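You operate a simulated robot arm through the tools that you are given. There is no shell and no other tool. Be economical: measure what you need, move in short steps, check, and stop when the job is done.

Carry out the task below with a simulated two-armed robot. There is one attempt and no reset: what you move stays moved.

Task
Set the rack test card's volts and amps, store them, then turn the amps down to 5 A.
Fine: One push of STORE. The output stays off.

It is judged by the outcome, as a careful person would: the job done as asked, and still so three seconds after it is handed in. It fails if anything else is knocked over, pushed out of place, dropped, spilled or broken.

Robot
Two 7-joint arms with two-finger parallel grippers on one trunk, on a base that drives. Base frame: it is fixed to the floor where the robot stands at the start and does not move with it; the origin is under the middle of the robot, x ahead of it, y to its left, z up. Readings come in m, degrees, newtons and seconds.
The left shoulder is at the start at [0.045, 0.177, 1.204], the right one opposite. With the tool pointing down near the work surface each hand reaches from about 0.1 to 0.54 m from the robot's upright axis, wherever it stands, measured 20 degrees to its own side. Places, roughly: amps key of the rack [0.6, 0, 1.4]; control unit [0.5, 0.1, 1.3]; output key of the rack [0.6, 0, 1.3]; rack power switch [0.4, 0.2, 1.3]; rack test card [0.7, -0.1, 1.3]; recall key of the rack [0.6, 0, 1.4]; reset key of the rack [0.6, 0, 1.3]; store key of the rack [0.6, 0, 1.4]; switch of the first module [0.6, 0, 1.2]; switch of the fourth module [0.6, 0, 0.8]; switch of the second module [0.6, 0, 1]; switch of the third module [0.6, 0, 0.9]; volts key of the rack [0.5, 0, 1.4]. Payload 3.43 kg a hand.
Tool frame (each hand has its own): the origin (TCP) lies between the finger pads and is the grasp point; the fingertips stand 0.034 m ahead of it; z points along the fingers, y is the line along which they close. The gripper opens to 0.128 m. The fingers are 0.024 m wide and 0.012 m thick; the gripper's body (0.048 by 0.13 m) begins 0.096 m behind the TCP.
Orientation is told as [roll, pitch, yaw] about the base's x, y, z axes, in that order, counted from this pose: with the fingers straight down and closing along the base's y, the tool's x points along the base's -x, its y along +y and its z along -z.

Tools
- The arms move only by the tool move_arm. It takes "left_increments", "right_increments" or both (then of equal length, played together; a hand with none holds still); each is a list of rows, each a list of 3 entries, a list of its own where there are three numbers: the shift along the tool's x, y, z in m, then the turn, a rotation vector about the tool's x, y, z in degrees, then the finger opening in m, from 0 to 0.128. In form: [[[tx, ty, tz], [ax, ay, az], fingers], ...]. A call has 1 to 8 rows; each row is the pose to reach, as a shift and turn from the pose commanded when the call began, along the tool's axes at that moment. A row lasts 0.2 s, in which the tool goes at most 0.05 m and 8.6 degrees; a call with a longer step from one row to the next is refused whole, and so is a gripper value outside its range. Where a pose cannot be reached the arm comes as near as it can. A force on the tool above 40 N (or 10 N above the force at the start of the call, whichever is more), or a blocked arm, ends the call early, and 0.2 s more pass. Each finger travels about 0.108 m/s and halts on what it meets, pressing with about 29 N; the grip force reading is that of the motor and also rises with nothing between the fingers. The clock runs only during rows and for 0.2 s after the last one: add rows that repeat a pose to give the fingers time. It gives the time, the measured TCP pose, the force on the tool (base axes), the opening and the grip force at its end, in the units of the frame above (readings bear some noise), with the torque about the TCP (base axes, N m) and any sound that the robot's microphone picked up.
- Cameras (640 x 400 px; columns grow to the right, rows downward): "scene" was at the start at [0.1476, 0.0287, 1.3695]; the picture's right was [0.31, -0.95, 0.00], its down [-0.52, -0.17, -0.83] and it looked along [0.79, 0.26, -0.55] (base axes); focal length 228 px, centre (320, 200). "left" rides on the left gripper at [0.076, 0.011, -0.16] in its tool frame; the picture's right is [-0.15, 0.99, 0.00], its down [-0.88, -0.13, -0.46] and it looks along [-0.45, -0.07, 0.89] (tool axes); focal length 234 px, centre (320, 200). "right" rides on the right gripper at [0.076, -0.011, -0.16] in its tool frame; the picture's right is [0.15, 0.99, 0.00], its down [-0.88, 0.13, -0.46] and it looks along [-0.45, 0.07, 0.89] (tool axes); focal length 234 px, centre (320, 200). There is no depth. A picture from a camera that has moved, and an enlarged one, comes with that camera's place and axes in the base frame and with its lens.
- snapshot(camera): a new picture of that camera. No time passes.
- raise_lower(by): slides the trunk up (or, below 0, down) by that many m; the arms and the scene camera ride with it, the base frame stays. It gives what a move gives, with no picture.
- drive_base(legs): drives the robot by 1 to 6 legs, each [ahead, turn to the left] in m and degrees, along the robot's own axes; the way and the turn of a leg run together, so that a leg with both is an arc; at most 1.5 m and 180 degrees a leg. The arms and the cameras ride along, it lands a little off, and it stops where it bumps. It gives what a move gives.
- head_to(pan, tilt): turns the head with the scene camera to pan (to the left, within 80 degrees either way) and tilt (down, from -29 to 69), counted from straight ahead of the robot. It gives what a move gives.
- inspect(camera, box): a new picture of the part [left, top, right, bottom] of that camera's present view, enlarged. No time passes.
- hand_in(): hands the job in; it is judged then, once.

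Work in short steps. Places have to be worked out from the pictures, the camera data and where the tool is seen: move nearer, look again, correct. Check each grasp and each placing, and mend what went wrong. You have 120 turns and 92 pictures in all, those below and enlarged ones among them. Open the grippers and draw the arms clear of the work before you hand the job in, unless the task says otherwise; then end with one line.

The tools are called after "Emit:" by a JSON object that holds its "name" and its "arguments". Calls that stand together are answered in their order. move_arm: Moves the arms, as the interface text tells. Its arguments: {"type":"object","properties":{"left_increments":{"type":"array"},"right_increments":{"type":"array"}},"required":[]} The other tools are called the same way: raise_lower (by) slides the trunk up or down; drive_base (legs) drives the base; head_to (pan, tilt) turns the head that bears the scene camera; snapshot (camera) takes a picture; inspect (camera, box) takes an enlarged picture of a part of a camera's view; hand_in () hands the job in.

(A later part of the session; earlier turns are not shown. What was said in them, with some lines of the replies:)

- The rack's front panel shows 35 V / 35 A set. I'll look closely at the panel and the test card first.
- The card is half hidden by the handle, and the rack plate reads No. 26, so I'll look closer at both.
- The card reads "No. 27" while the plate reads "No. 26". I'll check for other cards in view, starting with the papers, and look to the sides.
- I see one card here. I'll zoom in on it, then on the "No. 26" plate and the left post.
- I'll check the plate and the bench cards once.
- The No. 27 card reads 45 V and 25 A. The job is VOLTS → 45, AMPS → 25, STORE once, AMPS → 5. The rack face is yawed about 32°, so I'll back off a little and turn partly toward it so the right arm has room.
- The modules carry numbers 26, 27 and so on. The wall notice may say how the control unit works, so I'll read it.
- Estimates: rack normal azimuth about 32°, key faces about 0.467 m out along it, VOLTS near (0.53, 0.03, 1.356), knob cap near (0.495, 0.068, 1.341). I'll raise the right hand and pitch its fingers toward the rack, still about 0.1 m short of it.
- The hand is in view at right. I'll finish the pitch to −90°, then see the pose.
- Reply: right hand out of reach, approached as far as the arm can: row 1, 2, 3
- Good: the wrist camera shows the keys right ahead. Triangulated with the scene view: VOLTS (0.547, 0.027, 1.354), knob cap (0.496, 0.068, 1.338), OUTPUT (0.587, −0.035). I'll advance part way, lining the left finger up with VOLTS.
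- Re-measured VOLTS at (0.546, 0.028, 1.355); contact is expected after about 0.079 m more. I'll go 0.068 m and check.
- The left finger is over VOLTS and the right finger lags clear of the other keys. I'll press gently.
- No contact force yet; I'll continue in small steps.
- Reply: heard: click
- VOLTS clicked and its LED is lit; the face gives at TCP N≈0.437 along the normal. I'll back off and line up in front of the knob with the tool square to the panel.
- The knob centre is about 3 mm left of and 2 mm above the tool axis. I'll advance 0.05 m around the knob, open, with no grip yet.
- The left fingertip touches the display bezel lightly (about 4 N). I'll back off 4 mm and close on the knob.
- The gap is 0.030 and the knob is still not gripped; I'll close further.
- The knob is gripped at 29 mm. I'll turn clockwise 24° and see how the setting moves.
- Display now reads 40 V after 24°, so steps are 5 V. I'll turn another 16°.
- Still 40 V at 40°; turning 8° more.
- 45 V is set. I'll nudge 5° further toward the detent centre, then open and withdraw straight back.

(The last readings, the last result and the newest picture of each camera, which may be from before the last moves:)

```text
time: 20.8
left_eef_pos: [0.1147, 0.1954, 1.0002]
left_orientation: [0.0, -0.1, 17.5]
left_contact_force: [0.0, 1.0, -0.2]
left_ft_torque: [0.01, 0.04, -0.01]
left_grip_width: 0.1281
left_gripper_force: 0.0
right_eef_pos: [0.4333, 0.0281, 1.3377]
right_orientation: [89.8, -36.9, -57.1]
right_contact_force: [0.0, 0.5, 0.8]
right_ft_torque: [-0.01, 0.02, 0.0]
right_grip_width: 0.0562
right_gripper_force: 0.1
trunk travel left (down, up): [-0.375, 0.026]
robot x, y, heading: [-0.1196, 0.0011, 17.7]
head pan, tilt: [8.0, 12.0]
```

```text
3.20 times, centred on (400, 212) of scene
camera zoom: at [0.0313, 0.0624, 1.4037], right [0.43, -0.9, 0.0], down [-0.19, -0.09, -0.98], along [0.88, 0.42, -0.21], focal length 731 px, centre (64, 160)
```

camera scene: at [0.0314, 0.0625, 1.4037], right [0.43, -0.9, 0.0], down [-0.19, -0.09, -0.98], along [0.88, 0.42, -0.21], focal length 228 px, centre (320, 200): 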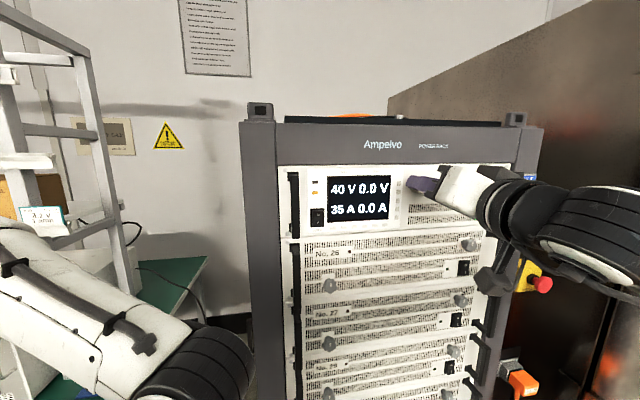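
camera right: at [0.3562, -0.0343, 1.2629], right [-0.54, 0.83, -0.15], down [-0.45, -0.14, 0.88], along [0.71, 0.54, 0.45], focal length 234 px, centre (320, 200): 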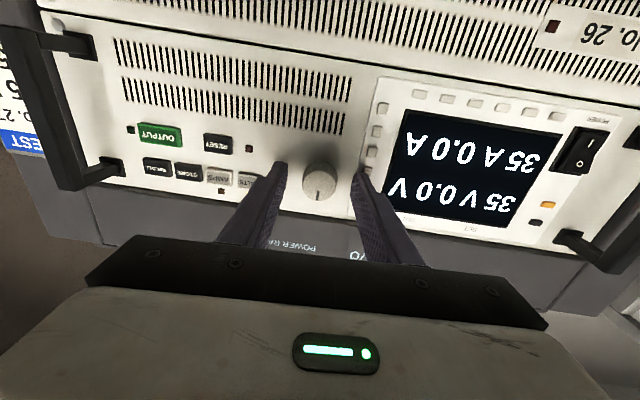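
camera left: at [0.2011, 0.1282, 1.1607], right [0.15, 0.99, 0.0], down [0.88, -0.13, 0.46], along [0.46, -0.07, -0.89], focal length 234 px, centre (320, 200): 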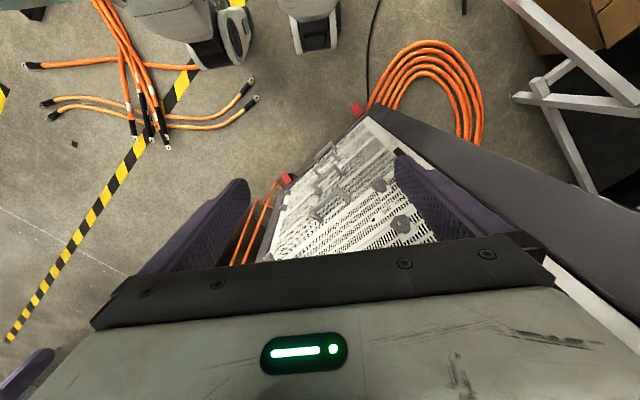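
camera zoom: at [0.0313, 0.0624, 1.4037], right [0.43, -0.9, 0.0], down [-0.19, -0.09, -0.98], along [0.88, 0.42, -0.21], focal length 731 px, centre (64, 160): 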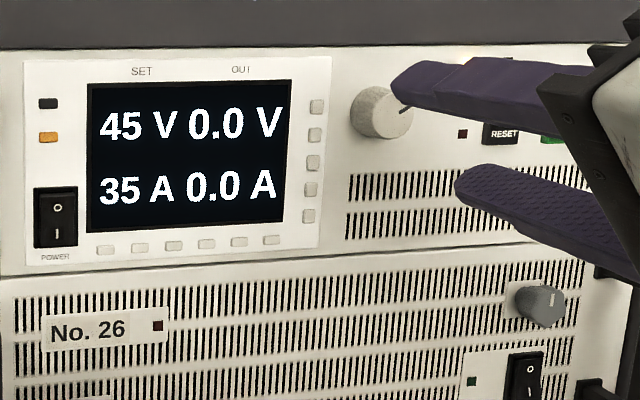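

Volts are held at 45. I'll unroll the wrist by 53° before going to AMPS.

Emit:
{"name": "move_arm", "arguments": {"right_increments": [[[0, 0, 0], [0, 0, -8], 0.05], [[0, 0, 0], [0, 0, -16], 0.05], [[0, 0, 0], [0, 0, -24], 0.05], [[0, 0, 0], [0, 0, -32], 0.05], [[0, 0, 0], [0, 0, -40], 0.05], [[0, 0, 0], [0, 0, -48], 0.05], [[0, 0, 0], [0, 0, -53], 0.05]]}}

```text
time: 22.4
left_eef_pos: [0.1151, 0.1959, 1.0003]
left_orientation: [0.0, 0.0, 17.5]
left_contact_force: [-0.4, -0.8, -0.1]
left_ft_torque: [0.03, -0.04, 0.01]
left_grip_width: 0.1278
left_gripper_force: 0.0
right_eef_pos: [0.4319, 0.0277, 1.3383]
right_orientation: [-22.6, -89.7, 55.3]
right_contact_force: [0.1, -0.3, 0.6]
right_ft_torque: [-0.02, 0.03, 0.01]
right_grip_width: 0.05
right_gripper_force: 0.1
trunk travel left (down, up): [-0.375, 0.026]
robot x, y, heading: [-0.1234, 0.0008, 17.2]
head pan, tilt: [8.0, 12.0]
```

Now I'll move sideways to a point 5 cm short of AMPS, with the yaw back to 17.4°.

Emit:
{"name": "move_arm", "arguments": {"right_increments": [[[-0.006, -0.03, 0], [5, 0, 0], 0.05], [[-0.012, -0.06, 0.003], [10, 0, 0], 0.05], [[-0.017, -0.093, 0.0114], [15.3, 0, 0], 0.05]]}}

Emit:
{"name": "inspect", "arguments": {"camera": "right", "box": [220, 80, 460, 230]}}

```text
time: 23.2
left_eef_pos: [0.1146, 0.1956, 1.0002]
left_orientation: [0.0, 0.0, 17.6]
left_contact_force: [0.2, 0.2, -1.2]
left_ft_torque: [0.02, 0.01, 0.0]
left_grip_width: 0.128
left_gripper_force: 0.0
right_eef_pos: [0.4914, -0.0445, 1.3566]
right_orientation: [-5.4, -89.8, 22.8]
right_contact_force: [0.5, -0.3, -1.0]
right_ft_torque: [-0.01, 0.01, 0.0]
right_grip_width: 0.05
right_gripper_force: 0.1
trunk travel left (down, up): [-0.375, 0.026]
robot x, y, heading: [-0.1155, -0.0024, 17.6]
head pan, tilt: [8.0, 12.0]
```

```text
2.67 times, centred on (340, 155) of right
camera zoom: at [0.3409, -0.103, 1.2805], right [-0.3, 0.94, -0.15], down [-0.47, -0.01, 0.88], along [0.83, 0.33, 0.45], focal length 624 px, centre (267, 320)
```

zoom: 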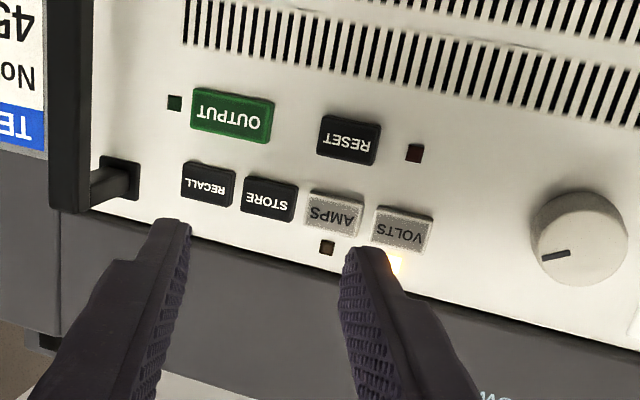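

Key pitch measures about 27 mm, so I shift 4 mm further right and press AMPS.

Emit:
{"name": "move_arm", "arguments": {"right_increments": [[[0, -0.0043, 0.025], [0, 0, 0], 0.05], [[0, -0.0043, 0.042], [0, 0, 0], 0.05], [[0, -0.0043, 0.047], [0, 0, 0], 0.05], [[0, -0.0043, 0.05], [0, 0, 0], 0.05], [[0, -0.0043, 0.052], [0, 0, 0], 0.05]]}}

Emit:
{"name": "inspect", "arguments": {"camera": "right", "box": [220, 80, 460, 230]}}

Emit:
{"name": "inspect", "arguments": {"camera": "scene", "box": [300, 150, 500, 275]}}

```text
time: 24.4
left_eef_pos: [0.1146, 0.1969, 1.0]
left_orientation: [0.0, 0.0, 17.6]
left_contact_force: [-0.1, 0.3, 0.1]
left_ft_torque: [0.02, 0.03, 0.0]
left_grip_width: 0.1278
left_gripper_force: 0.1
right_eef_pos: [0.5404, -0.0324, 1.3546]
right_orientation: [-4.2, -89.8, 21.8]
right_contact_force: [-3.2, -0.1, -2.2]
right_ft_torque: [-0.08, 0.03, 0.16]
right_grip_width: 0.0502
right_gripper_force: 0.4
trunk travel left (down, up): [-0.375, 0.026]
robot x, y, heading: [-0.1206, 0.0018, 17.5]
head pan, tilt: [8.0, 12.0]
heard: click
```

```text
2.67 times, centred on (340, 155) of right
camera zoom: at [0.3919, -0.0919, 1.2797], right [-0.3, 0.94, -0.15], down [-0.47, -0.01, 0.88], along [0.83, 0.33, 0.45], focal length 624 px, centre (267, 320)
```

zoom: 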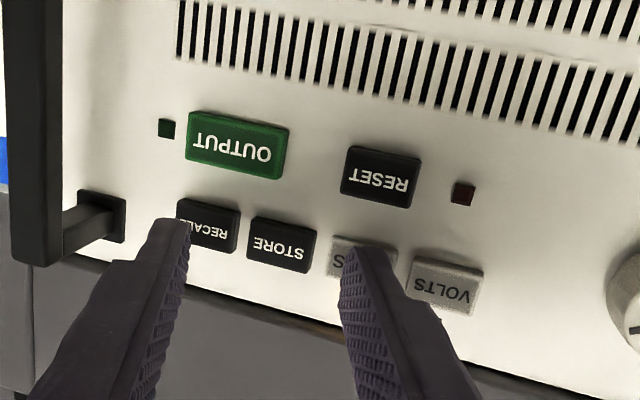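

```text
3.20 times, centred on (400, 212) of scene
camera zoom: at [0.0309, 0.0623, 1.4038], right [0.43, -0.9, 0.0], down [-0.19, -0.09, -0.98], along [0.88, 0.42, -0.21], focal length 731 px, centre (64, 160)
```

zoom: 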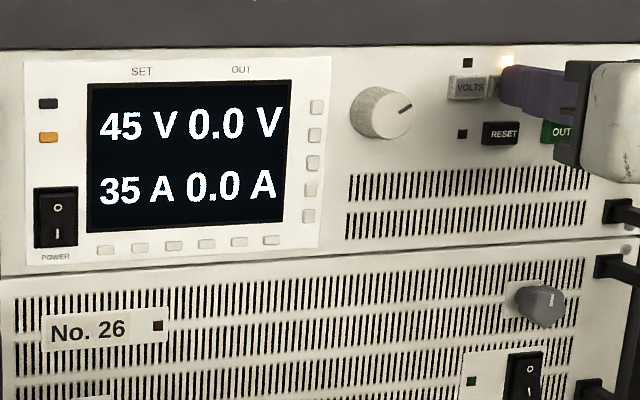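

AMPS clicked and lit. I'll back off and return to the front of the knob.

Emit:
{"name": "move_arm", "arguments": {"right_increments": [[[0, 0, -0.04], [0, 0, 0], 0.05], [[0.005, 0.03, -0.07], [-5, 0, 0], 0.05], [[0.01, 0.06, -0.072], [-10, 0, 0], 0.056], [[0.016, 0.094, -0.072], [-15.3, 0, 0], 0.056]]}}

Emit:
{"name": "move_arm", "arguments": {"right_increments": [[[0, 0, 0], [0, 0, 8], 0.056], [[0, 0, 0], [0, 0, 16], 0.056], [[0, 0, 0], [0, 0, 24], 0.056], [[0, 0, 0], [0, 0, 32], 0.056], [[0, 0, 0], [0, 0, 40], 0.056], [[0, 0, 0], [0, 0, 48], 0.056], [[0, 0, 0], [0, 0, 55], 0.056]]}}

Emit:
{"name": "snapshot", "arguments": {"camera": "right"}}

```text
time: 25.4
left_eef_pos: [0.115, 0.1959, 1.0009]
left_orientation: [0.0, 0.0, 17.6]
left_contact_force: [-0.2, 0.9, 0.3]
left_ft_torque: [-0.03, 0.0, -0.01]
left_grip_width: 0.1282
left_gripper_force: 0.2
right_eef_pos: [0.445, 0.0341, 1.3419]
right_orientation: [18.3, -89.8, 14.6]
right_contact_force: [-0.2, -0.5, -0.3]
right_ft_torque: [0.02, 0.0, 0.0]
right_grip_width: 0.0561
right_gripper_force: 0.0
trunk travel left (down, up): [-0.375, 0.026]
robot x, y, heading: [-0.1207, 0.0024, 17.5]
head pan, tilt: [8.0, 12.0]
```

```text
time: 27.0
left_eef_pos: [0.1148, 0.1963, 1.0006]
left_orientation: [0.0, 0.0, 17.6]
left_contact_force: [-0.5, 0.1, -0.2]
left_ft_torque: [0.0, 0.0, -0.03]
left_grip_width: 0.1277
left_gripper_force: 0.0
right_eef_pos: [0.446, 0.0346, 1.3417]
right_orientation: [89.8, -34.7, -57.1]
right_contact_force: [-0.5, 0.3, 0.5]
right_ft_torque: [0.01, -0.01, 0.01]
right_grip_width: 0.056
right_gripper_force: 0.1
trunk travel left (down, up): [-0.375, 0.026]
robot x, y, heading: [-0.1209, -0.0011, 17.5]
head pan, tilt: [8.0, 12.0]
```

```text
50 pictures are left
camera right: at [0.2804, -0.0045, 1.2876], right [-0.37, 0.58, 0.73], down [-0.03, -0.79, 0.61], along [0.93, 0.2, 0.31], focal length 234 px, centre (320, 200)
```

right: 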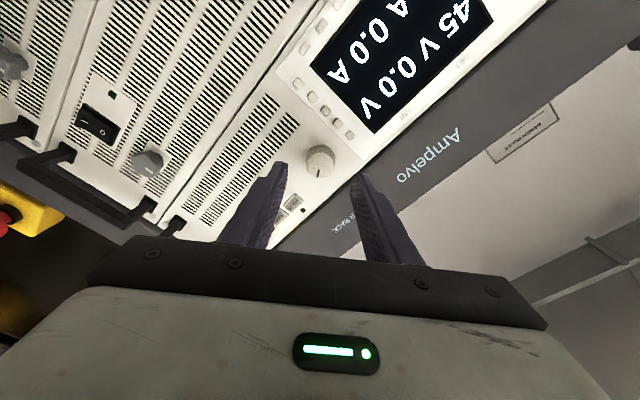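

The wrist is rolled 55° clockwise ahead of the turn. I'll advance onto the knob with a small correction, then close.

Emit:
{"name": "move_arm", "arguments": {"right_increments": [[[0.003, -0.002, 0.025], [0, 0, 0], 0.056], [[0.003, -0.002, 0.044], [0, 0, 0], 0.056], [[0.003, -0.002, 0.044], [0, 0, 0], 0.035], [[0.003, -0.002, 0.044], [0, 0, 0], 0.02], [[0.003, -0.002, 0.044], [0, 0, 0], 0.02]]}}

Emit:
{"name": "inspect", "arguments": {"camera": "scene", "box": [300, 150, 500, 275]}}

```text
time: 28.2
left_eef_pos: [0.1141, 0.1956, 1.0013]
left_orientation: [-0.2, 0.0, 17.6]
left_contact_force: [-0.7, 0.0, -0.3]
left_ft_torque: [0.0, -0.04, 0.01]
left_grip_width: 0.128
left_gripper_force: 0.0
right_eef_pos: [0.479, 0.0602, 1.338]
right_orientation: [90.2, -35.0, -57.1]
right_contact_force: [2.0, 5.5, 11.3]
right_ft_torque: [0.09, -0.2, 0.53]
right_grip_width: 0.0287
right_gripper_force: 44.9
trunk travel left (down, up): [-0.375, 0.026]
robot x, y, heading: [-0.1198, 0.0029, 17.3]
head pan, tilt: [8.0, 12.0]
```

```text
3.20 times, centred on (400, 212) of scene
camera zoom: at [0.0308, 0.0636, 1.4039], right [0.43, -0.9, 0.0], down [-0.19, -0.09, -0.98], along [0.88, 0.42, -0.21], focal length 731 px, centre (64, 160)
```

zoom: 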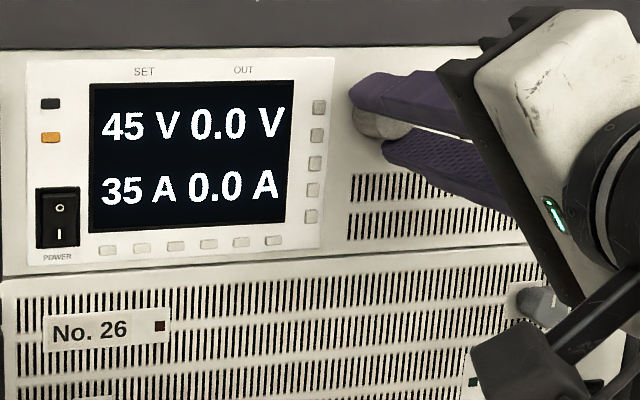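

Gripped, with about 11 N side load, so I'll recentre 2 mm along the closing axis while turning 56° counterclockwise.

Emit:
{"name": "move_arm", "arguments": {"right_increments": [[[0, 0.002, 0], [0, 0, -8], 0.02], [[0, 0.002, 0], [0, 0, -16], 0.02], [[0, 0.002, 0], [0, 0, -24], 0.02], [[0, 0.002, 0], [0, 0, -32], 0.02], [[0, 0.002, 0], [0, 0, -40], 0.02], [[0, 0.002, 0], [0, 0, -48], 0.02]]}}

Emit:
{"name": "inspect", "arguments": {"camera": "scene", "box": [300, 150, 500, 275]}}

```text
time: 29.6
left_eef_pos: [0.1139, 0.1958, 1.0011]
left_orientation: [0.0, -0.2, 17.5]
left_contact_force: [-0.2, 1.0, 0.1]
left_ft_torque: [0.02, 0.02, -0.03]
left_grip_width: 0.1282
left_gripper_force: 0.1
right_eef_pos: [0.4801, 0.0593, 1.3365]
right_orientation: [87.4, -83.1, -54.7]
right_contact_force: [-7.3, -5.1, -5.4]
right_ft_torque: [0.49, -0.66, 0.25]
right_grip_width: 0.0289
right_gripper_force: 44.8
trunk travel left (down, up): [-0.375, 0.026]
robot x, y, heading: [-0.1169, -0.0013, 17.6]
head pan, tilt: [8.0, 12.0]
```

```text
3.20 times, centred on (400, 212) of scene
camera zoom: at [0.0306, 0.0615, 1.4038], right [0.43, -0.9, 0.0], down [-0.19, -0.09, -0.98], along [0.88, 0.42, -0.21], focal length 731 px, centre (64, 160)
```

zoom: 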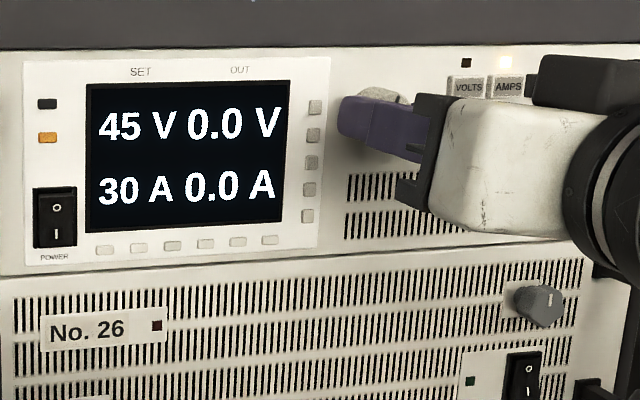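

30 A after 48°; a further 8° should take it to 25 A.

Emit:
{"name": "move_arm", "arguments": {"right_increments": [[[0, 0, 0], [0, 0, -6], 0.02], [[0, 0, 0], [0, 0, -10], 0.02]]}}

Emit:
{"name": "inspect", "arguments": {"camera": "scene", "box": [300, 150, 500, 275]}}

```text
time: 30.2
left_eef_pos: [0.1142, 0.1951, 0.9999]
left_orientation: [0.0, -0.1, 17.4]
left_contact_force: [0.4, -0.2, 0.6]
left_ft_torque: [0.01, -0.02, 0.01]
left_grip_width: 0.1278
left_gripper_force: 0.1
right_eef_pos: [0.4799, 0.0595, 1.3367]
right_orientation: [-83.4, -87.0, 116.2]
right_contact_force: [-8.9, -7.4, -11.2]
right_ft_torque: [0.44, -0.62, 0.43]
right_grip_width: 0.0287
right_gripper_force: 45.2
trunk travel left (down, up): [-0.375, 0.026]
robot x, y, heading: [-0.1211, 0.0008, 17.3]
head pan, tilt: [8.0, 12.0]
```

```text
3.20 times, centred on (400, 212) of scene
camera zoom: at [0.0308, 0.061, 1.4038], right [0.43, -0.9, 0.0], down [-0.19, -0.09, -0.98], along [0.88, 0.42, -0.21], focal length 731 px, centre (64, 160)
```

zoom: 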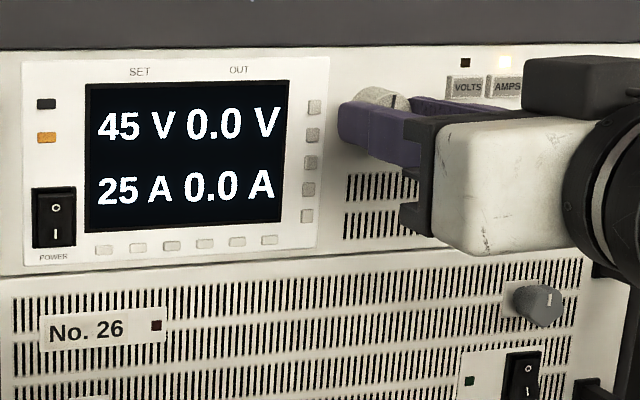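

25 A is set. I'll nudge 4° toward the detent, open and withdraw.

Emit:
{"name": "move_arm", "arguments": {"right_increments": [[[0, 0, 0], [0, 0, -4], 0.02], [[0, 0, 0], [0, 0, -4], 0.04], [[0, 0, 0], [0, 0, -4], 0.056], [[0, 0, -0.03], [0, 0, -4], 0.056], [[0, 0, -0.06], [0, 0, 4], 0.05]]}}

Emit:
{"name": "inspect", "arguments": {"camera": "scene", "box": [300, 150, 500, 275]}}

```text
time: 31.4
left_eef_pos: [0.1147, 0.1962, 1.0003]
left_orientation: [0.0, 0.0, 17.5]
left_contact_force: [1.6, 0.7, 0.2]
left_ft_torque: [0.01, 0.03, 0.01]
left_grip_width: 0.1281
left_gripper_force: 0.0
right_eef_pos: [0.4301, 0.0293, 1.3371]
right_orientation: [80.8, -88.9, -48.2]
right_contact_force: [0.9, -0.2, 0.0]
right_ft_torque: [0.0, 0.0, 0.0]
right_grip_width: 0.05
right_gripper_force: 0.0
trunk travel left (down, up): [-0.375, 0.026]
robot x, y, heading: [-0.1193, 0.0012, 17.4]
head pan, tilt: [8.0, 12.0]
```

```text
3.20 times, centred on (400, 212) of scene
camera zoom: at [0.0314, 0.0624, 1.4037], right [0.43, -0.9, 0.0], down [-0.19, -0.09, -0.98], along [0.88, 0.42, -0.21], focal length 731 px, centre (64, 160)
```

zoom: 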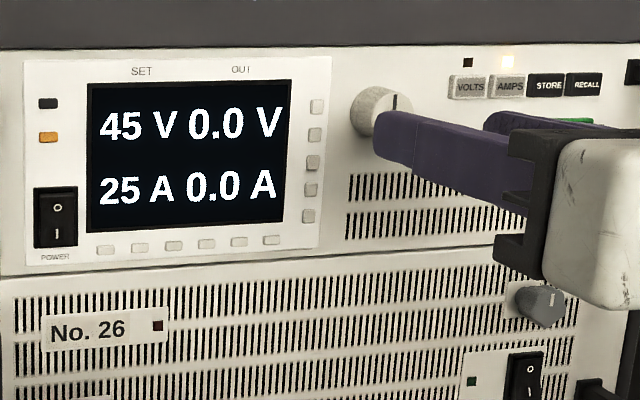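

45 V / 25 A with the knob settled. Next is STORE: I'll use a smaller opening (0.03) and more yaw tilt, so the right finger stays clear of RECALL and the handle. First a position 5 cm short.

Emit:
{"name": "move_arm", "arguments": {"right_increments": [[[-0.006, -0.035, -0.01], [7.2, 0, 0], 0.03], [[-0.012, -0.07, 0.0], [14.4, 0, 0], 0.03], [[-0.018, -0.1046, 0.013], [21.6, 0, 0], 0.03]]}}

Emit:
{"name": "inspect", "arguments": {"camera": "right", "box": [220, 80, 460, 230]}}

```text
time: 32.2
left_eef_pos: [0.1148, 0.1965, 1.0012]
left_orientation: [0.0, 0.1, 17.6]
left_contact_force: [-0.3, -1.0, -0.2]
left_ft_torque: [-0.05, 0.04, -0.02]
left_grip_width: 0.1279
left_gripper_force: 0.1
right_eef_pos: [0.4987, -0.0538, 1.3543]
right_orientation: [57.5, -88.9, -46.5]
right_contact_force: [0.3, 0.5, -0.5]
right_ft_torque: [0.02, 0.0, 0.02]
right_grip_width: 0.03
right_gripper_force: 0.1
trunk travel left (down, up): [-0.375, 0.026]
robot x, y, heading: [-0.1214, -0.0043, 17.7]
head pan, tilt: [8.0, 12.0]
```

```text
2.67 times, centred on (340, 155) of right
camera zoom: at [0.3422, -0.094, 1.2799], right [-0.19, 0.97, -0.13], down [-0.46, 0.03, 0.89], along [0.87, 0.23, 0.44], focal length 624 px, centre (267, 320)
```

zoom: 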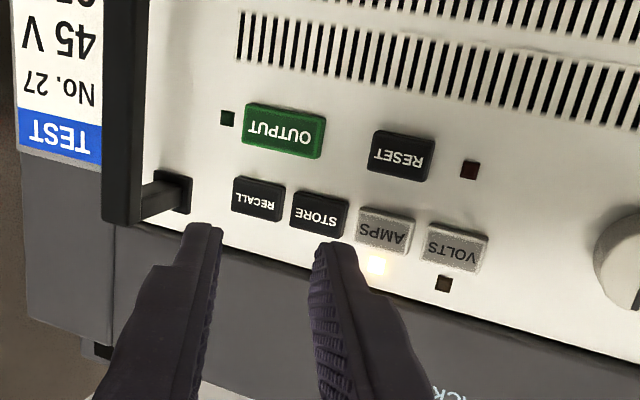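

STORE checks out at L≈−0.326. I'll approach to about 8 mm short and verify before the single press.

Emit:
{"name": "move_arm", "arguments": {"right_increments": [[[-0.001, 0.002, 0.02], [0, 0, 0], 0.03], [[-0.001, 0.002, 0.038], [0, 0, 0], 0.03]]}}

Emit:
{"name": "inspect", "arguments": {"camera": "right", "box": [220, 80, 460, 230]}}

```text
time: 32.8
left_eef_pos: [0.1148, 0.1954, 0.9999]
left_orientation: [0.0, 0.0, 17.6]
left_contact_force: [0.2, 0.6, 0.8]
left_ft_torque: [0.03, 0.0, 0.01]
left_grip_width: 0.128
left_gripper_force: 0.0
right_eef_pos: [0.5339, -0.0452, 1.3548]
right_orientation: [57.4, -89.0, -46.4]
right_contact_force: [0.3, -0.4, 0.5]
right_ft_torque: [-0.03, -0.02, 0.0]
right_grip_width: 0.03
right_gripper_force: 0.1
trunk travel left (down, up): [-0.375, 0.026]
robot x, y, heading: [-0.1185, -0.0025, 17.3]
head pan, tilt: [8.0, 12.0]
```

```text
2.67 times, centred on (340, 155) of right
camera zoom: at [0.3788, -0.0854, 1.2803], right [-0.19, 0.97, -0.13], down [-0.46, 0.03, 0.89], along [0.87, 0.23, 0.44], focal length 624 px, centre (267, 320)
```

zoom: 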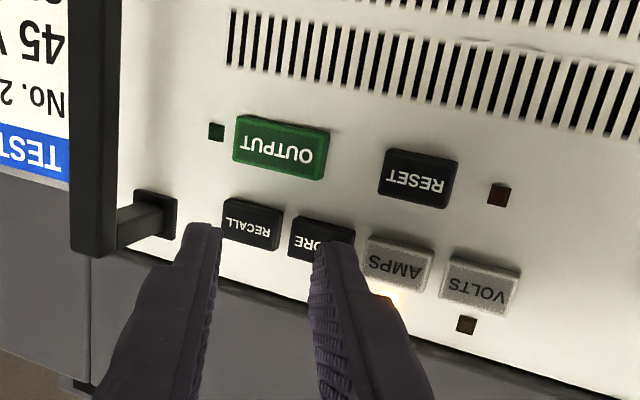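

The finger sits on the AMPS-side half of STORE, so I'll shift 3 mm right and press once, slowly.

Emit:
{"name": "move_arm", "arguments": {"right_increments": [[[0, -0.003, 0.003], [0, 0, 0], 0.03], [[0, -0.003, 0.008], [0, 0, 0], 0.03], [[0, -0.003, 0.011], [0, 0, 0], 0.03], [[0, -0.003, 0.013], [0, 0, 0], 0.03]]}}

Emit:
{"name": "inspect", "arguments": {"camera": "right", "box": [220, 80, 460, 230]}}

```text
time: 33.8
left_eef_pos: [0.1148, 0.1963, 1.001]
left_orientation: [0.0, 0.0, 17.6]
left_contact_force: [0.1, -0.1, -0.1]
left_ft_torque: [-0.02, -0.01, 0.0]
left_grip_width: 0.1281
left_gripper_force: 0.0
right_eef_pos: [0.5477, -0.0443, 1.3549]
right_orientation: [57.4, -88.9, -46.3]
right_contact_force: [0.1, -0.6, -0.6]
right_ft_torque: [0.0, -0.05, 0.01]
right_grip_width: 0.0299
right_gripper_force: 0.1
trunk travel left (down, up): [-0.375, 0.026]
robot x, y, heading: [-0.1161, 0.0, 17.5]
head pan, tilt: [8.0, 12.0]
```

```text
2.67 times, centred on (340, 155) of right
camera zoom: at [0.3922, -0.0849, 1.2795], right [-0.19, 0.97, -0.13], down [-0.46, 0.03, 0.89], along [0.87, 0.23, 0.44], focal length 624 px, centre (267, 320)
```

zoom: 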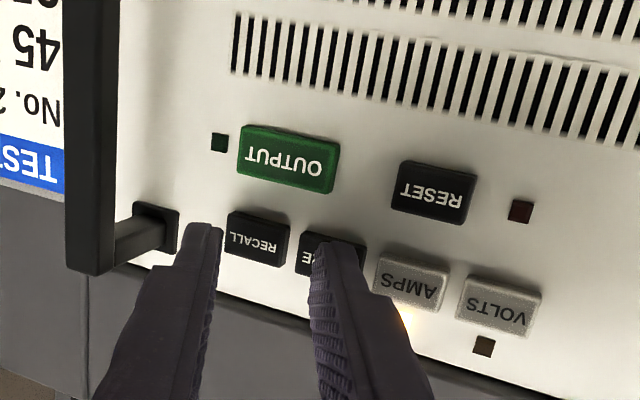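

No contact yet; I'll continue forward monotonically.

Emit:
{"name": "move_arm", "arguments": {"right_increments": [[[0, 0, 0.002], [0, 0, 0], 0.03], [[0, 0, 0.004], [0, 0, 0], 0.03]]}}

```text
time: 34.4
left_eef_pos: [0.1152, 0.1958, 1.0005]
left_orientation: [0.0, -0.1, 17.4]
left_contact_force: [0.3, -0.4, -0.7]
left_ft_torque: [0.02, 0.02, -0.01]
left_grip_width: 0.1279
left_gripper_force: 0.1
right_eef_pos: [0.5509, -0.0437, 1.3539]
right_orientation: [59.1, -88.8, -48.0]
right_contact_force: [-3.8, -0.6, -1.2]
right_ft_torque: [-0.01, 0.07, 0.1]
right_grip_width: 0.0298
right_gripper_force: 0.1
trunk travel left (down, up): [-0.375, 0.026]
robot x, y, heading: [-0.1193, 0.0002, 17.5]
head pan, tilt: [8.0, 12.0]
heard: click
```

One click on STORE. I'll pull straight back and check the display.

Emit:
{"name": "move_arm", "arguments": {"right_increments": [[[0, 0, -0.03], [0, 0, 0], 0.03], [[0, 0, -0.06], [0, 0, 0], 0.04]]}}

Emit:
{"name": "inspect", "arguments": {"camera": "scene", "box": [300, 150, 500, 275]}}

Emit:
{"name": "inspect", "arguments": {"camera": "right", "box": [220, 60, 460, 210]}}

```text
time: 35.0
left_eef_pos: [0.1146, 0.1959, 1.0003]
left_orientation: [0.0, 0.0, 17.6]
left_contact_force: [-0.4, 0.1, -0.3]
left_ft_torque: [0.02, 0.03, 0.02]
left_grip_width: 0.1278
left_gripper_force: 0.2
right_eef_pos: [0.4931, -0.0546, 1.3557]
right_orientation: [60.5, -88.9, -49.4]
right_contact_force: [-0.1, 0.0, -0.1]
right_ft_torque: [0.02, 0.04, 0.0]
right_grip_width: 0.0398
right_gripper_force: 0.0
trunk travel left (down, up): [-0.375, 0.026]
robot x, y, heading: [-0.1182, -0.0005, 17.4]
head pan, tilt: [8.0, 12.0]
```

```text
3.20 times, centred on (400, 212) of scene
camera zoom: at [0.0313, 0.0625, 1.4037], right [0.43, -0.9, 0.0], down [-0.19, -0.09, -0.98], along [0.88, 0.42, -0.21], focal length 731 px, centre (64, 160)
```

zoom: 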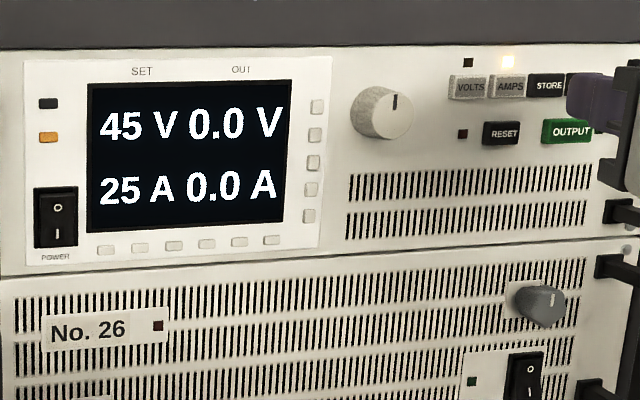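

```text
2.67 times, centred on (340, 135) of right
camera zoom: at [0.3369, -0.095, 1.2798], right [-0.19, 0.97, -0.13], down [-0.46, 0.03, 0.89], along [0.87, 0.23, 0.44], focal length 624 px, centre (267, 373)
```

zoom: 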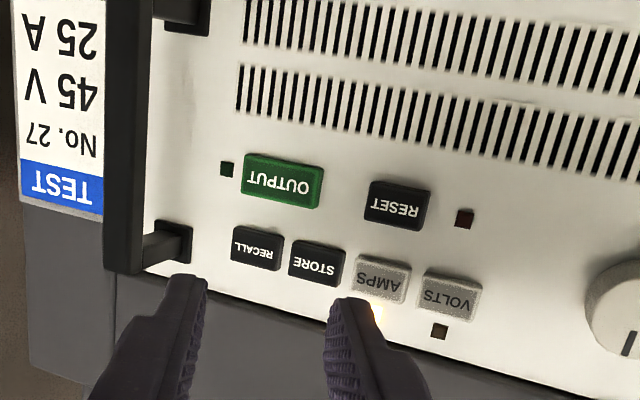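

Stored, with AMPS still active. I'll go back to the knob and pre-roll clockwise for the long counterclockwise turn.

Emit:
{"name": "move_arm", "arguments": {"right_increments": [[[0.006, 0.033, -0.02], [-7.2, 0, 0], 0.056], [[0.012, 0.066, -0.031], [-14.4, 0, 0], 0.056], [[0.018, 0.098, -0.031], [-21.6, 0, 0], 0.056]]}}

Emit:
{"name": "move_arm", "arguments": {"right_increments": [[[0, 0, 0], [0, 0, 8], 0.056], [[0, 0, 0], [0, 0, 16], 0.056], [[0, 0, 0], [0, 0, 24], 0.056], [[0, 0, 0], [0, 0, 32], 0.056], [[0, 0, 0], [0, 0, 40], 0.056], [[0, 0, 0], [0, 0, 48], 0.056], [[0, 0, 0], [0, 0, 55], 0.056]]}}

Emit:
{"name": "snapshot", "arguments": {"camera": "right"}}

```text
time: 35.8
left_eef_pos: [0.1154, 0.1959, 1.0003]
left_orientation: [-0.1, 0.0, 17.7]
left_contact_force: [0.5, 0.1, -0.5]
left_ft_torque: [0.0, -0.01, -0.02]
left_grip_width: 0.128
left_gripper_force: 0.0
right_eef_pos: [0.4442, 0.0368, 1.3376]
right_orientation: [78.7, -88.9, -46.0]
right_contact_force: [-0.9, -0.3, -0.6]
right_ft_torque: [-0.01, 0.0, -0.01]
right_grip_width: 0.0558
right_gripper_force: 0.2
trunk travel left (down, up): [-0.375, 0.026]
robot x, y, heading: [-0.1189, -0.0015, 17.4]
head pan, tilt: [8.0, 12.0]
```

```text
time: 37.4
left_eef_pos: [0.1148, 0.1975, 0.9999]
left_orientation: [0.0, 0.1, 17.6]
left_contact_force: [-0.7, 0.4, 0.7]
left_ft_torque: [0.02, -0.02, 0.0]
left_grip_width: 0.1281
left_gripper_force: 0.2
right_eef_pos: [0.4453, 0.036, 1.3395]
right_orientation: [89.9, -33.8, -57.1]
right_contact_force: [-0.2, 0.8, -0.2]
right_ft_torque: [-0.02, 0.03, -0.01]
right_grip_width: 0.0559
right_gripper_force: 0.1
trunk travel left (down, up): [-0.375, 0.026]
robot x, y, heading: [-0.1241, -0.0027, 17.5]
head pan, tilt: [8.0, 12.0]
```

```text
40 pictures are left
camera right: at [0.2788, -0.0029, 1.2876], right [-0.36, 0.57, 0.74], down [-0.02, -0.8, 0.6], along [0.93, 0.2, 0.3], focal length 234 px, centre (320, 200)
```

right: 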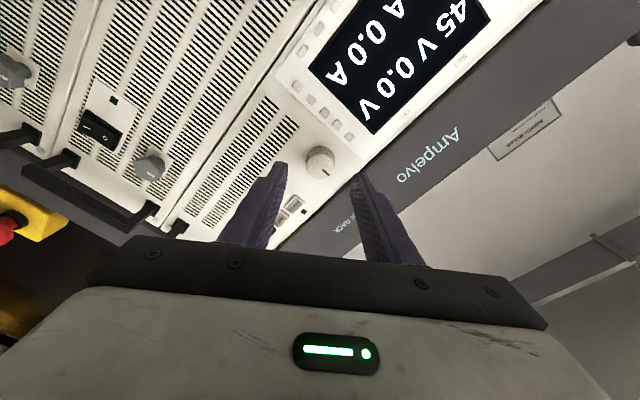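

Lined up; I'll advance 43 mm and grip.

Emit:
{"name": "move_arm", "arguments": {"right_increments": [[[0, 0, 0.025], [0, 0, 0], 0.056], [[0, 0, 0.043], [0, 0, 0], 0.056], [[0, 0, 0.043], [0, 0, 0], 0.035], [[0, 0, 0.043], [0, 0, 0], 0.02], [[0, 0, 0.043], [0, 0, 0], 0.02]]}}

Emit:
{"name": "move_arm", "arguments": {"right_increments": [[[0, 0, 0], [0, 0, -8], 0.02], [[0, 0, 0], [0, 0, -16], 0.02], [[0, 0, 0], [0, 0, -24], 0.02], [[0, 0, 0], [0, 0, -32], 0.02], [[0, 0, 0], [0, 0, -40], 0.02], [[0, 0, 0], [0, 0, -48], 0.02], [[0, 0, 0], [0, 0, -56], 0.02]]}}

Emit:
{"name": "inspect", "arguments": {"camera": "scene", "box": [300, 150, 500, 275]}}

```text
time: 38.6
left_eef_pos: [0.1143, 0.1961, 0.9985]
left_orientation: [0.0, 0.1, 17.7]
left_contact_force: [0.8, -0.8, 1.0]
left_ft_torque: [-0.02, 0.0, -0.04]
left_grip_width: 0.1281
left_gripper_force: 0.1
right_eef_pos: [0.4804, 0.0574, 1.3391]
right_orientation: [89.8, -33.9, -57.2]
right_contact_force: [-1.0, 0.3, -1.6]
right_ft_torque: [0.08, -0.1, -0.3]
right_grip_width: 0.0286
right_gripper_force: 45.1
trunk travel left (down, up): [-0.375, 0.026]
robot x, y, heading: [-0.1186, -0.0004, 17.3]
head pan, tilt: [8.0, 12.0]
```

```text
time: 40.2
left_eef_pos: [0.115, 0.1969, 0.9996]
left_orientation: [0.0, 0.0, 17.5]
left_contact_force: [-0.4, 0.9, 0.7]
left_ft_torque: [0.0, 0.04, 0.01]
left_grip_width: 0.1283
left_gripper_force: 0.1
right_eef_pos: [0.4805, 0.0581, 1.3409]
right_orientation: [-44.2, -90.0, 76.9]
right_contact_force: [2.9, -0.3, 3.3]
right_ft_torque: [0.71, -1.01, 0.33]
right_grip_width: 0.0286
right_gripper_force: 44.9
trunk travel left (down, up): [-0.375, 0.026]
robot x, y, heading: [-0.1172, 0.0026, 17.4]
head pan, tilt: [8.0, 12.0]
```

```text
3.20 times, centred on (400, 212) of scene
camera zoom: at [0.0317, 0.0624, 1.4037], right [0.43, -0.9, 0.0], down [-0.19, -0.09, -0.98], along [0.88, 0.42, -0.21], focal length 731 px, centre (64, 160)
```

zoom: 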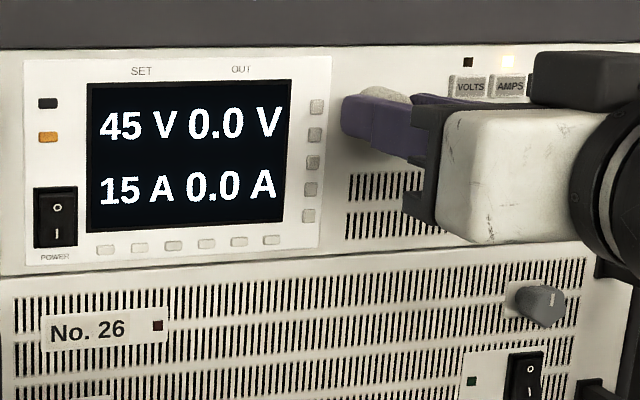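

15 A now. I'll continue with the same grip, 48° more, then check.

Emit:
{"name": "move_arm", "arguments": {"right_increments": [[[0, 0, 0], [0, 0, -8], 0.02], [[0, 0, 0], [0, 0, -16], 0.02], [[0, 0, 0], [0, 0, -24], 0.02], [[0, 0, 0], [0, 0, -32], 0.02], [[0, 0, 0], [0, 0, -40], 0.02], [[0, 0, 0], [0, 0, -48], 0.02]]}}

Emit:
{"name": "inspect", "arguments": {"camera": "scene", "box": [300, 150, 500, 275]}}

```text
time: 41.6
left_eef_pos: [0.1144, 0.1952, 1.0003]
left_orientation: [0.0, 0.0, 17.4]
left_contact_force: [0.0, -0.1, 0.9]
left_ft_torque: [-0.02, -0.02, -0.01]
left_grip_width: 0.128
left_gripper_force: 0.1
right_eef_pos: [0.4807, 0.0579, 1.3388]
right_orientation: [-89.8, -41.9, 122.7]
right_contact_force: [1.7, -1.5, 6.3]
right_ft_torque: [0.5, -0.72, 0.53]
right_grip_width: 0.0286
right_gripper_force: 44.7
trunk travel left (down, up): [-0.375, 0.026]
robot x, y, heading: [-0.1194, 0.0015, 17.6]
head pan, tilt: [8.0, 12.0]
```

```text
3.20 times, centred on (400, 212) of scene
camera zoom: at [0.0311, 0.062, 1.4038], right [0.43, -0.9, 0.0], down [-0.19, -0.09, -0.98], along [0.88, 0.42, -0.21], focal length 731 px, centre (64, 160)
```

zoom: 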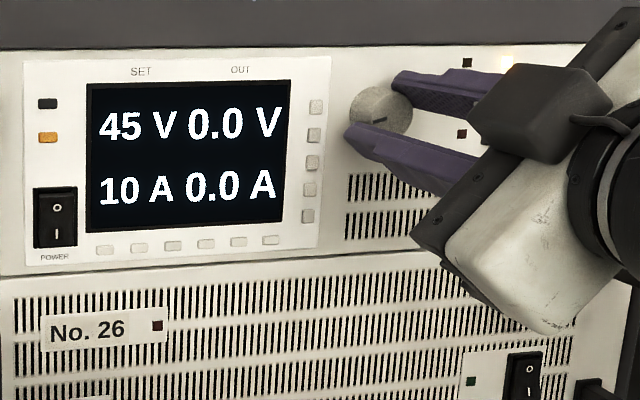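

10 A; 11° more should settle at 5 A.

Emit:
{"name": "move_arm", "arguments": {"right_increments": [[[0, 0, 0], [0, 0, -6], 0.02], [[0, 0, 0], [0, 0, -11], 0.02], [[0, 0, 0], [0, 0, -11], 0.02]]}}

Emit:
{"name": "inspect", "arguments": {"camera": "scene", "box": [300, 150, 500, 275]}}

```text
time: 42.4
left_eef_pos: [0.1141, 0.1966, 1.0001]
left_orientation: [0.0, -0.1, 17.6]
left_contact_force: [-0.5, 0.4, 0.5]
left_ft_torque: [0.01, 0.02, 0.04]
left_grip_width: 0.128
left_gripper_force: 0.2
right_eef_pos: [0.481, 0.0582, 1.3389]
right_orientation: [-89.7, -31.0, 122.7]
right_contact_force: [2.5, -0.7, 6.5]
right_ft_torque: [0.24, -0.46, 0.58]
right_grip_width: 0.0285
right_gripper_force: 44.5
trunk travel left (down, up): [-0.375, 0.026]
robot x, y, heading: [-0.1213, -0.0012, 17.5]
head pan, tilt: [8.0, 12.0]
```

```text
3.20 times, centred on (400, 212) of scene
camera zoom: at [0.0312, 0.0622, 1.4038], right [0.43, -0.9, 0.0], down [-0.19, -0.09, -0.98], along [0.88, 0.42, -0.21], focal length 731 px, centre (64, 160)
```

zoom: 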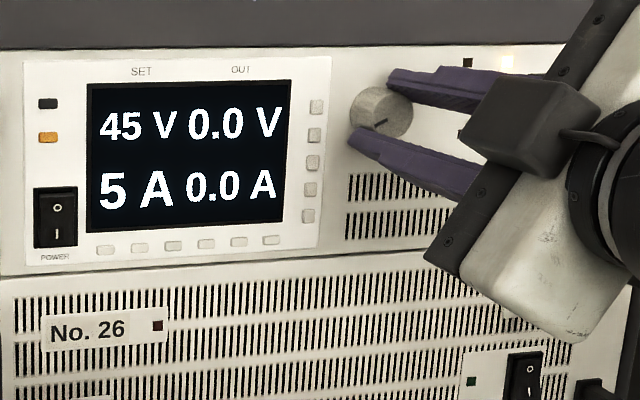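

5 A reached. I'll nudge 3° toward the detent, open and withdraw.

Emit:
{"name": "move_arm", "arguments": {"right_increments": [[[0, 0, 0], [0, 0, -3], 0.02], [[0, 0, 0], [0, 0, -3], 0.04], [[0, 0, 0], [0, 0, -3], 0.056], [[0, 0, -0.03], [0, 0, -3], 0.056], [[0, 0, -0.06], [0, 0, -3], 0.056]]}}

Emit:
{"name": "move_arm", "arguments": {"right_increments": [[[0, 0, 0], [0, 0, 8], 0.056], [[0, 0, 0], [0, 0, 16], 0.056], [[0, 0, 0], [0, 0, 24], 0.056], [[0, 0, 0], [0, 0, 32], 0.056], [[0, 0, 0], [0, 0, 40], 0.056], [[0, 0, 0], [0, 0, 48], 0.056], [[0, 0, 0], [0, 0, 56], 0.056], [[0, 0, 0], [0, 0, 63], 0.056]]}}

Emit:
{"name": "inspect", "arguments": {"camera": "scene", "box": [300, 150, 500, 275]}}

```text
time: 43.6
left_eef_pos: [0.1144, 0.1964, 0.9996]
left_orientation: [-0.1, 0.0, 17.5]
left_contact_force: [-0.2, 0.1, 0.0]
left_ft_torque: [0.01, -0.03, -0.02]
left_grip_width: 0.1283
left_gripper_force: 0.1
right_eef_pos: [0.4294, 0.0251, 1.3392]
right_orientation: [-89.8, -28.0, 122.6]
right_contact_force: [0.3, 0.2, 0.9]
right_ft_torque: [-0.02, 0.03, 0.01]
right_grip_width: 0.0561
right_gripper_force: 0.1
trunk travel left (down, up): [-0.375, 0.026]
robot x, y, heading: [-0.1193, -0.0018, 17.3]
head pan, tilt: [8.0, 12.0]
```

```text
time: 45.4
left_eef_pos: [0.1156, 0.197, 0.9996]
left_orientation: [0.0, -0.1, 17.5]
left_contact_force: [-1.0, 0.7, -0.3]
left_ft_torque: [0.01, 0.02, 0.0]
left_grip_width: 0.1281
left_gripper_force: 0.1
right_eef_pos: [0.4302, 0.0265, 1.3382]
right_orientation: [81.8, -88.8, -49.2]
right_contact_force: [0.4, -0.3, -0.3]
right_ft_torque: [0.03, -0.01, -0.01]
right_grip_width: 0.056
right_gripper_force: 0.1
trunk travel left (down, up): [-0.375, 0.026]
robot x, y, heading: [-0.1176, 0.0014, 17.5]
head pan, tilt: [8.0, 12.0]
```

```text
3.20 times, centred on (400, 212) of scene
camera zoom: at [0.0316, 0.0625, 1.4037], right [0.43, -0.9, 0.0], down [-0.19, -0.09, -0.98], along [0.88, 0.42, -0.21], focal length 731 px, centre (64, 160)
```

zoom: 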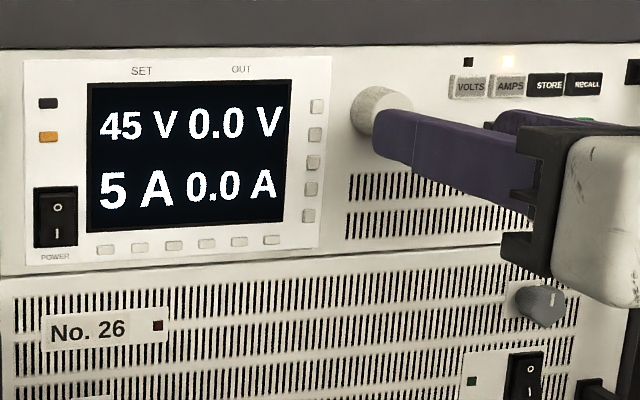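

45 V / 5 A holds and the output is off. I'll open the gripper and back the robot away from the rack.

Emit:
{"name": "move_arm", "arguments": {"right_increments": [[[0, -0.03, 0], [0, 0, 0], 0.08], [[0, -0.06, 0], [0, 0, 0], 0.1], [[0, -0.06, 0], [0, 0, 0], 0.128]]}}

Emit:
{"name": "drive_base", "arguments": {"legs": [[-0.15, 0]]}}

Emit:
{"name": "snapshot", "arguments": {"camera": "scene"}}

Emit:
{"name": "inspect", "arguments": {"camera": "right", "box": [160, 40, 480, 240]}}

```text
time: 46.2
left_eef_pos: [0.1148, 0.1957, 1.0001]
left_orientation: [0.0, 0.0, 17.5]
left_contact_force: [-0.7, -0.1, -1.0]
left_ft_torque: [0.01, 0.0, 0.03]
left_grip_width: 0.128
left_gripper_force: 0.1
right_eef_pos: [0.4631, -0.0222, 1.337]
right_orientation: [79.1, -88.9, -46.5]
right_contact_force: [-0.2, 0.2, -0.2]
right_ft_torque: [0.02, -0.01, -0.01]
right_grip_width: 0.128
right_gripper_force: 0.1
trunk travel left (down, up): [-0.375, 0.026]
robot x, y, heading: [-0.1158, -0.0027, 17.6]
head pan, tilt: [8.0, 12.0]
```

```text
time: 47.6
left_eef_pos: [-0.0262, 0.1507, 1.0008]
left_orientation: [0.1, -0.1, 17.5]
left_contact_force: [-0.2, -0.3, 0.3]
left_ft_torque: [0.02, -0.07, -0.01]
left_grip_width: 0.1279
left_gripper_force: 0.0
right_eef_pos: [0.3188, -0.0657, 1.3375]
right_orientation: [81.8, -89.0, -49.3]
right_contact_force: [0.1, 0.3, 0.4]
right_ft_torque: [0.0, 0.04, -0.01]
right_grip_width: 0.1279
right_gripper_force: 0.1
trunk travel left (down, up): [-0.375, 0.026]
robot x, y, heading: [-0.2597, -0.0437, 17.3]
head pan, tilt: [8.0, 12.0]
```

```text
35 pictures are left
camera scene: at [-0.1099, 0.0179, 1.4038], right [0.43, -0.9, 0.0], down [-0.19, -0.09, -0.98], along [0.88, 0.42, -0.21], focal length 228 px, centre (320, 200)
```

scene: 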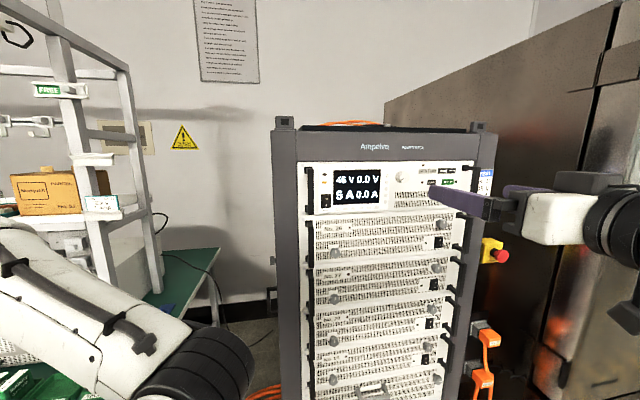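

```text
2.00 times, centred on (320, 140) of right
camera zoom: at [0.1899, -0.1615, 1.2613], right [-0.54, 0.83, -0.13], down [-0.44, -0.15, 0.88], along [0.72, 0.53, 0.45], focal length 468 px, centre (320, 320)
```

zoom: 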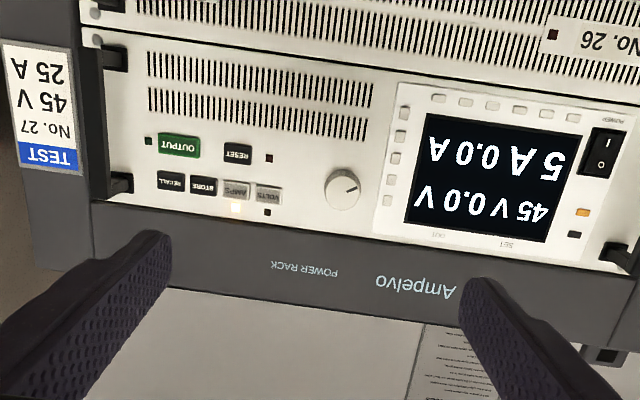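

The display reads 45 V set and 5 A set, the output LED is dark, and both arms are clear and open. Handing in.

Emit:
{"name": "hand_in", "arguments": {}}

```text
The job is handed in.
```

I set the rack to the card's 45 V and 25 A, stored it with one push of STORE, then turned the amps down to 5 A; the output stayed off.
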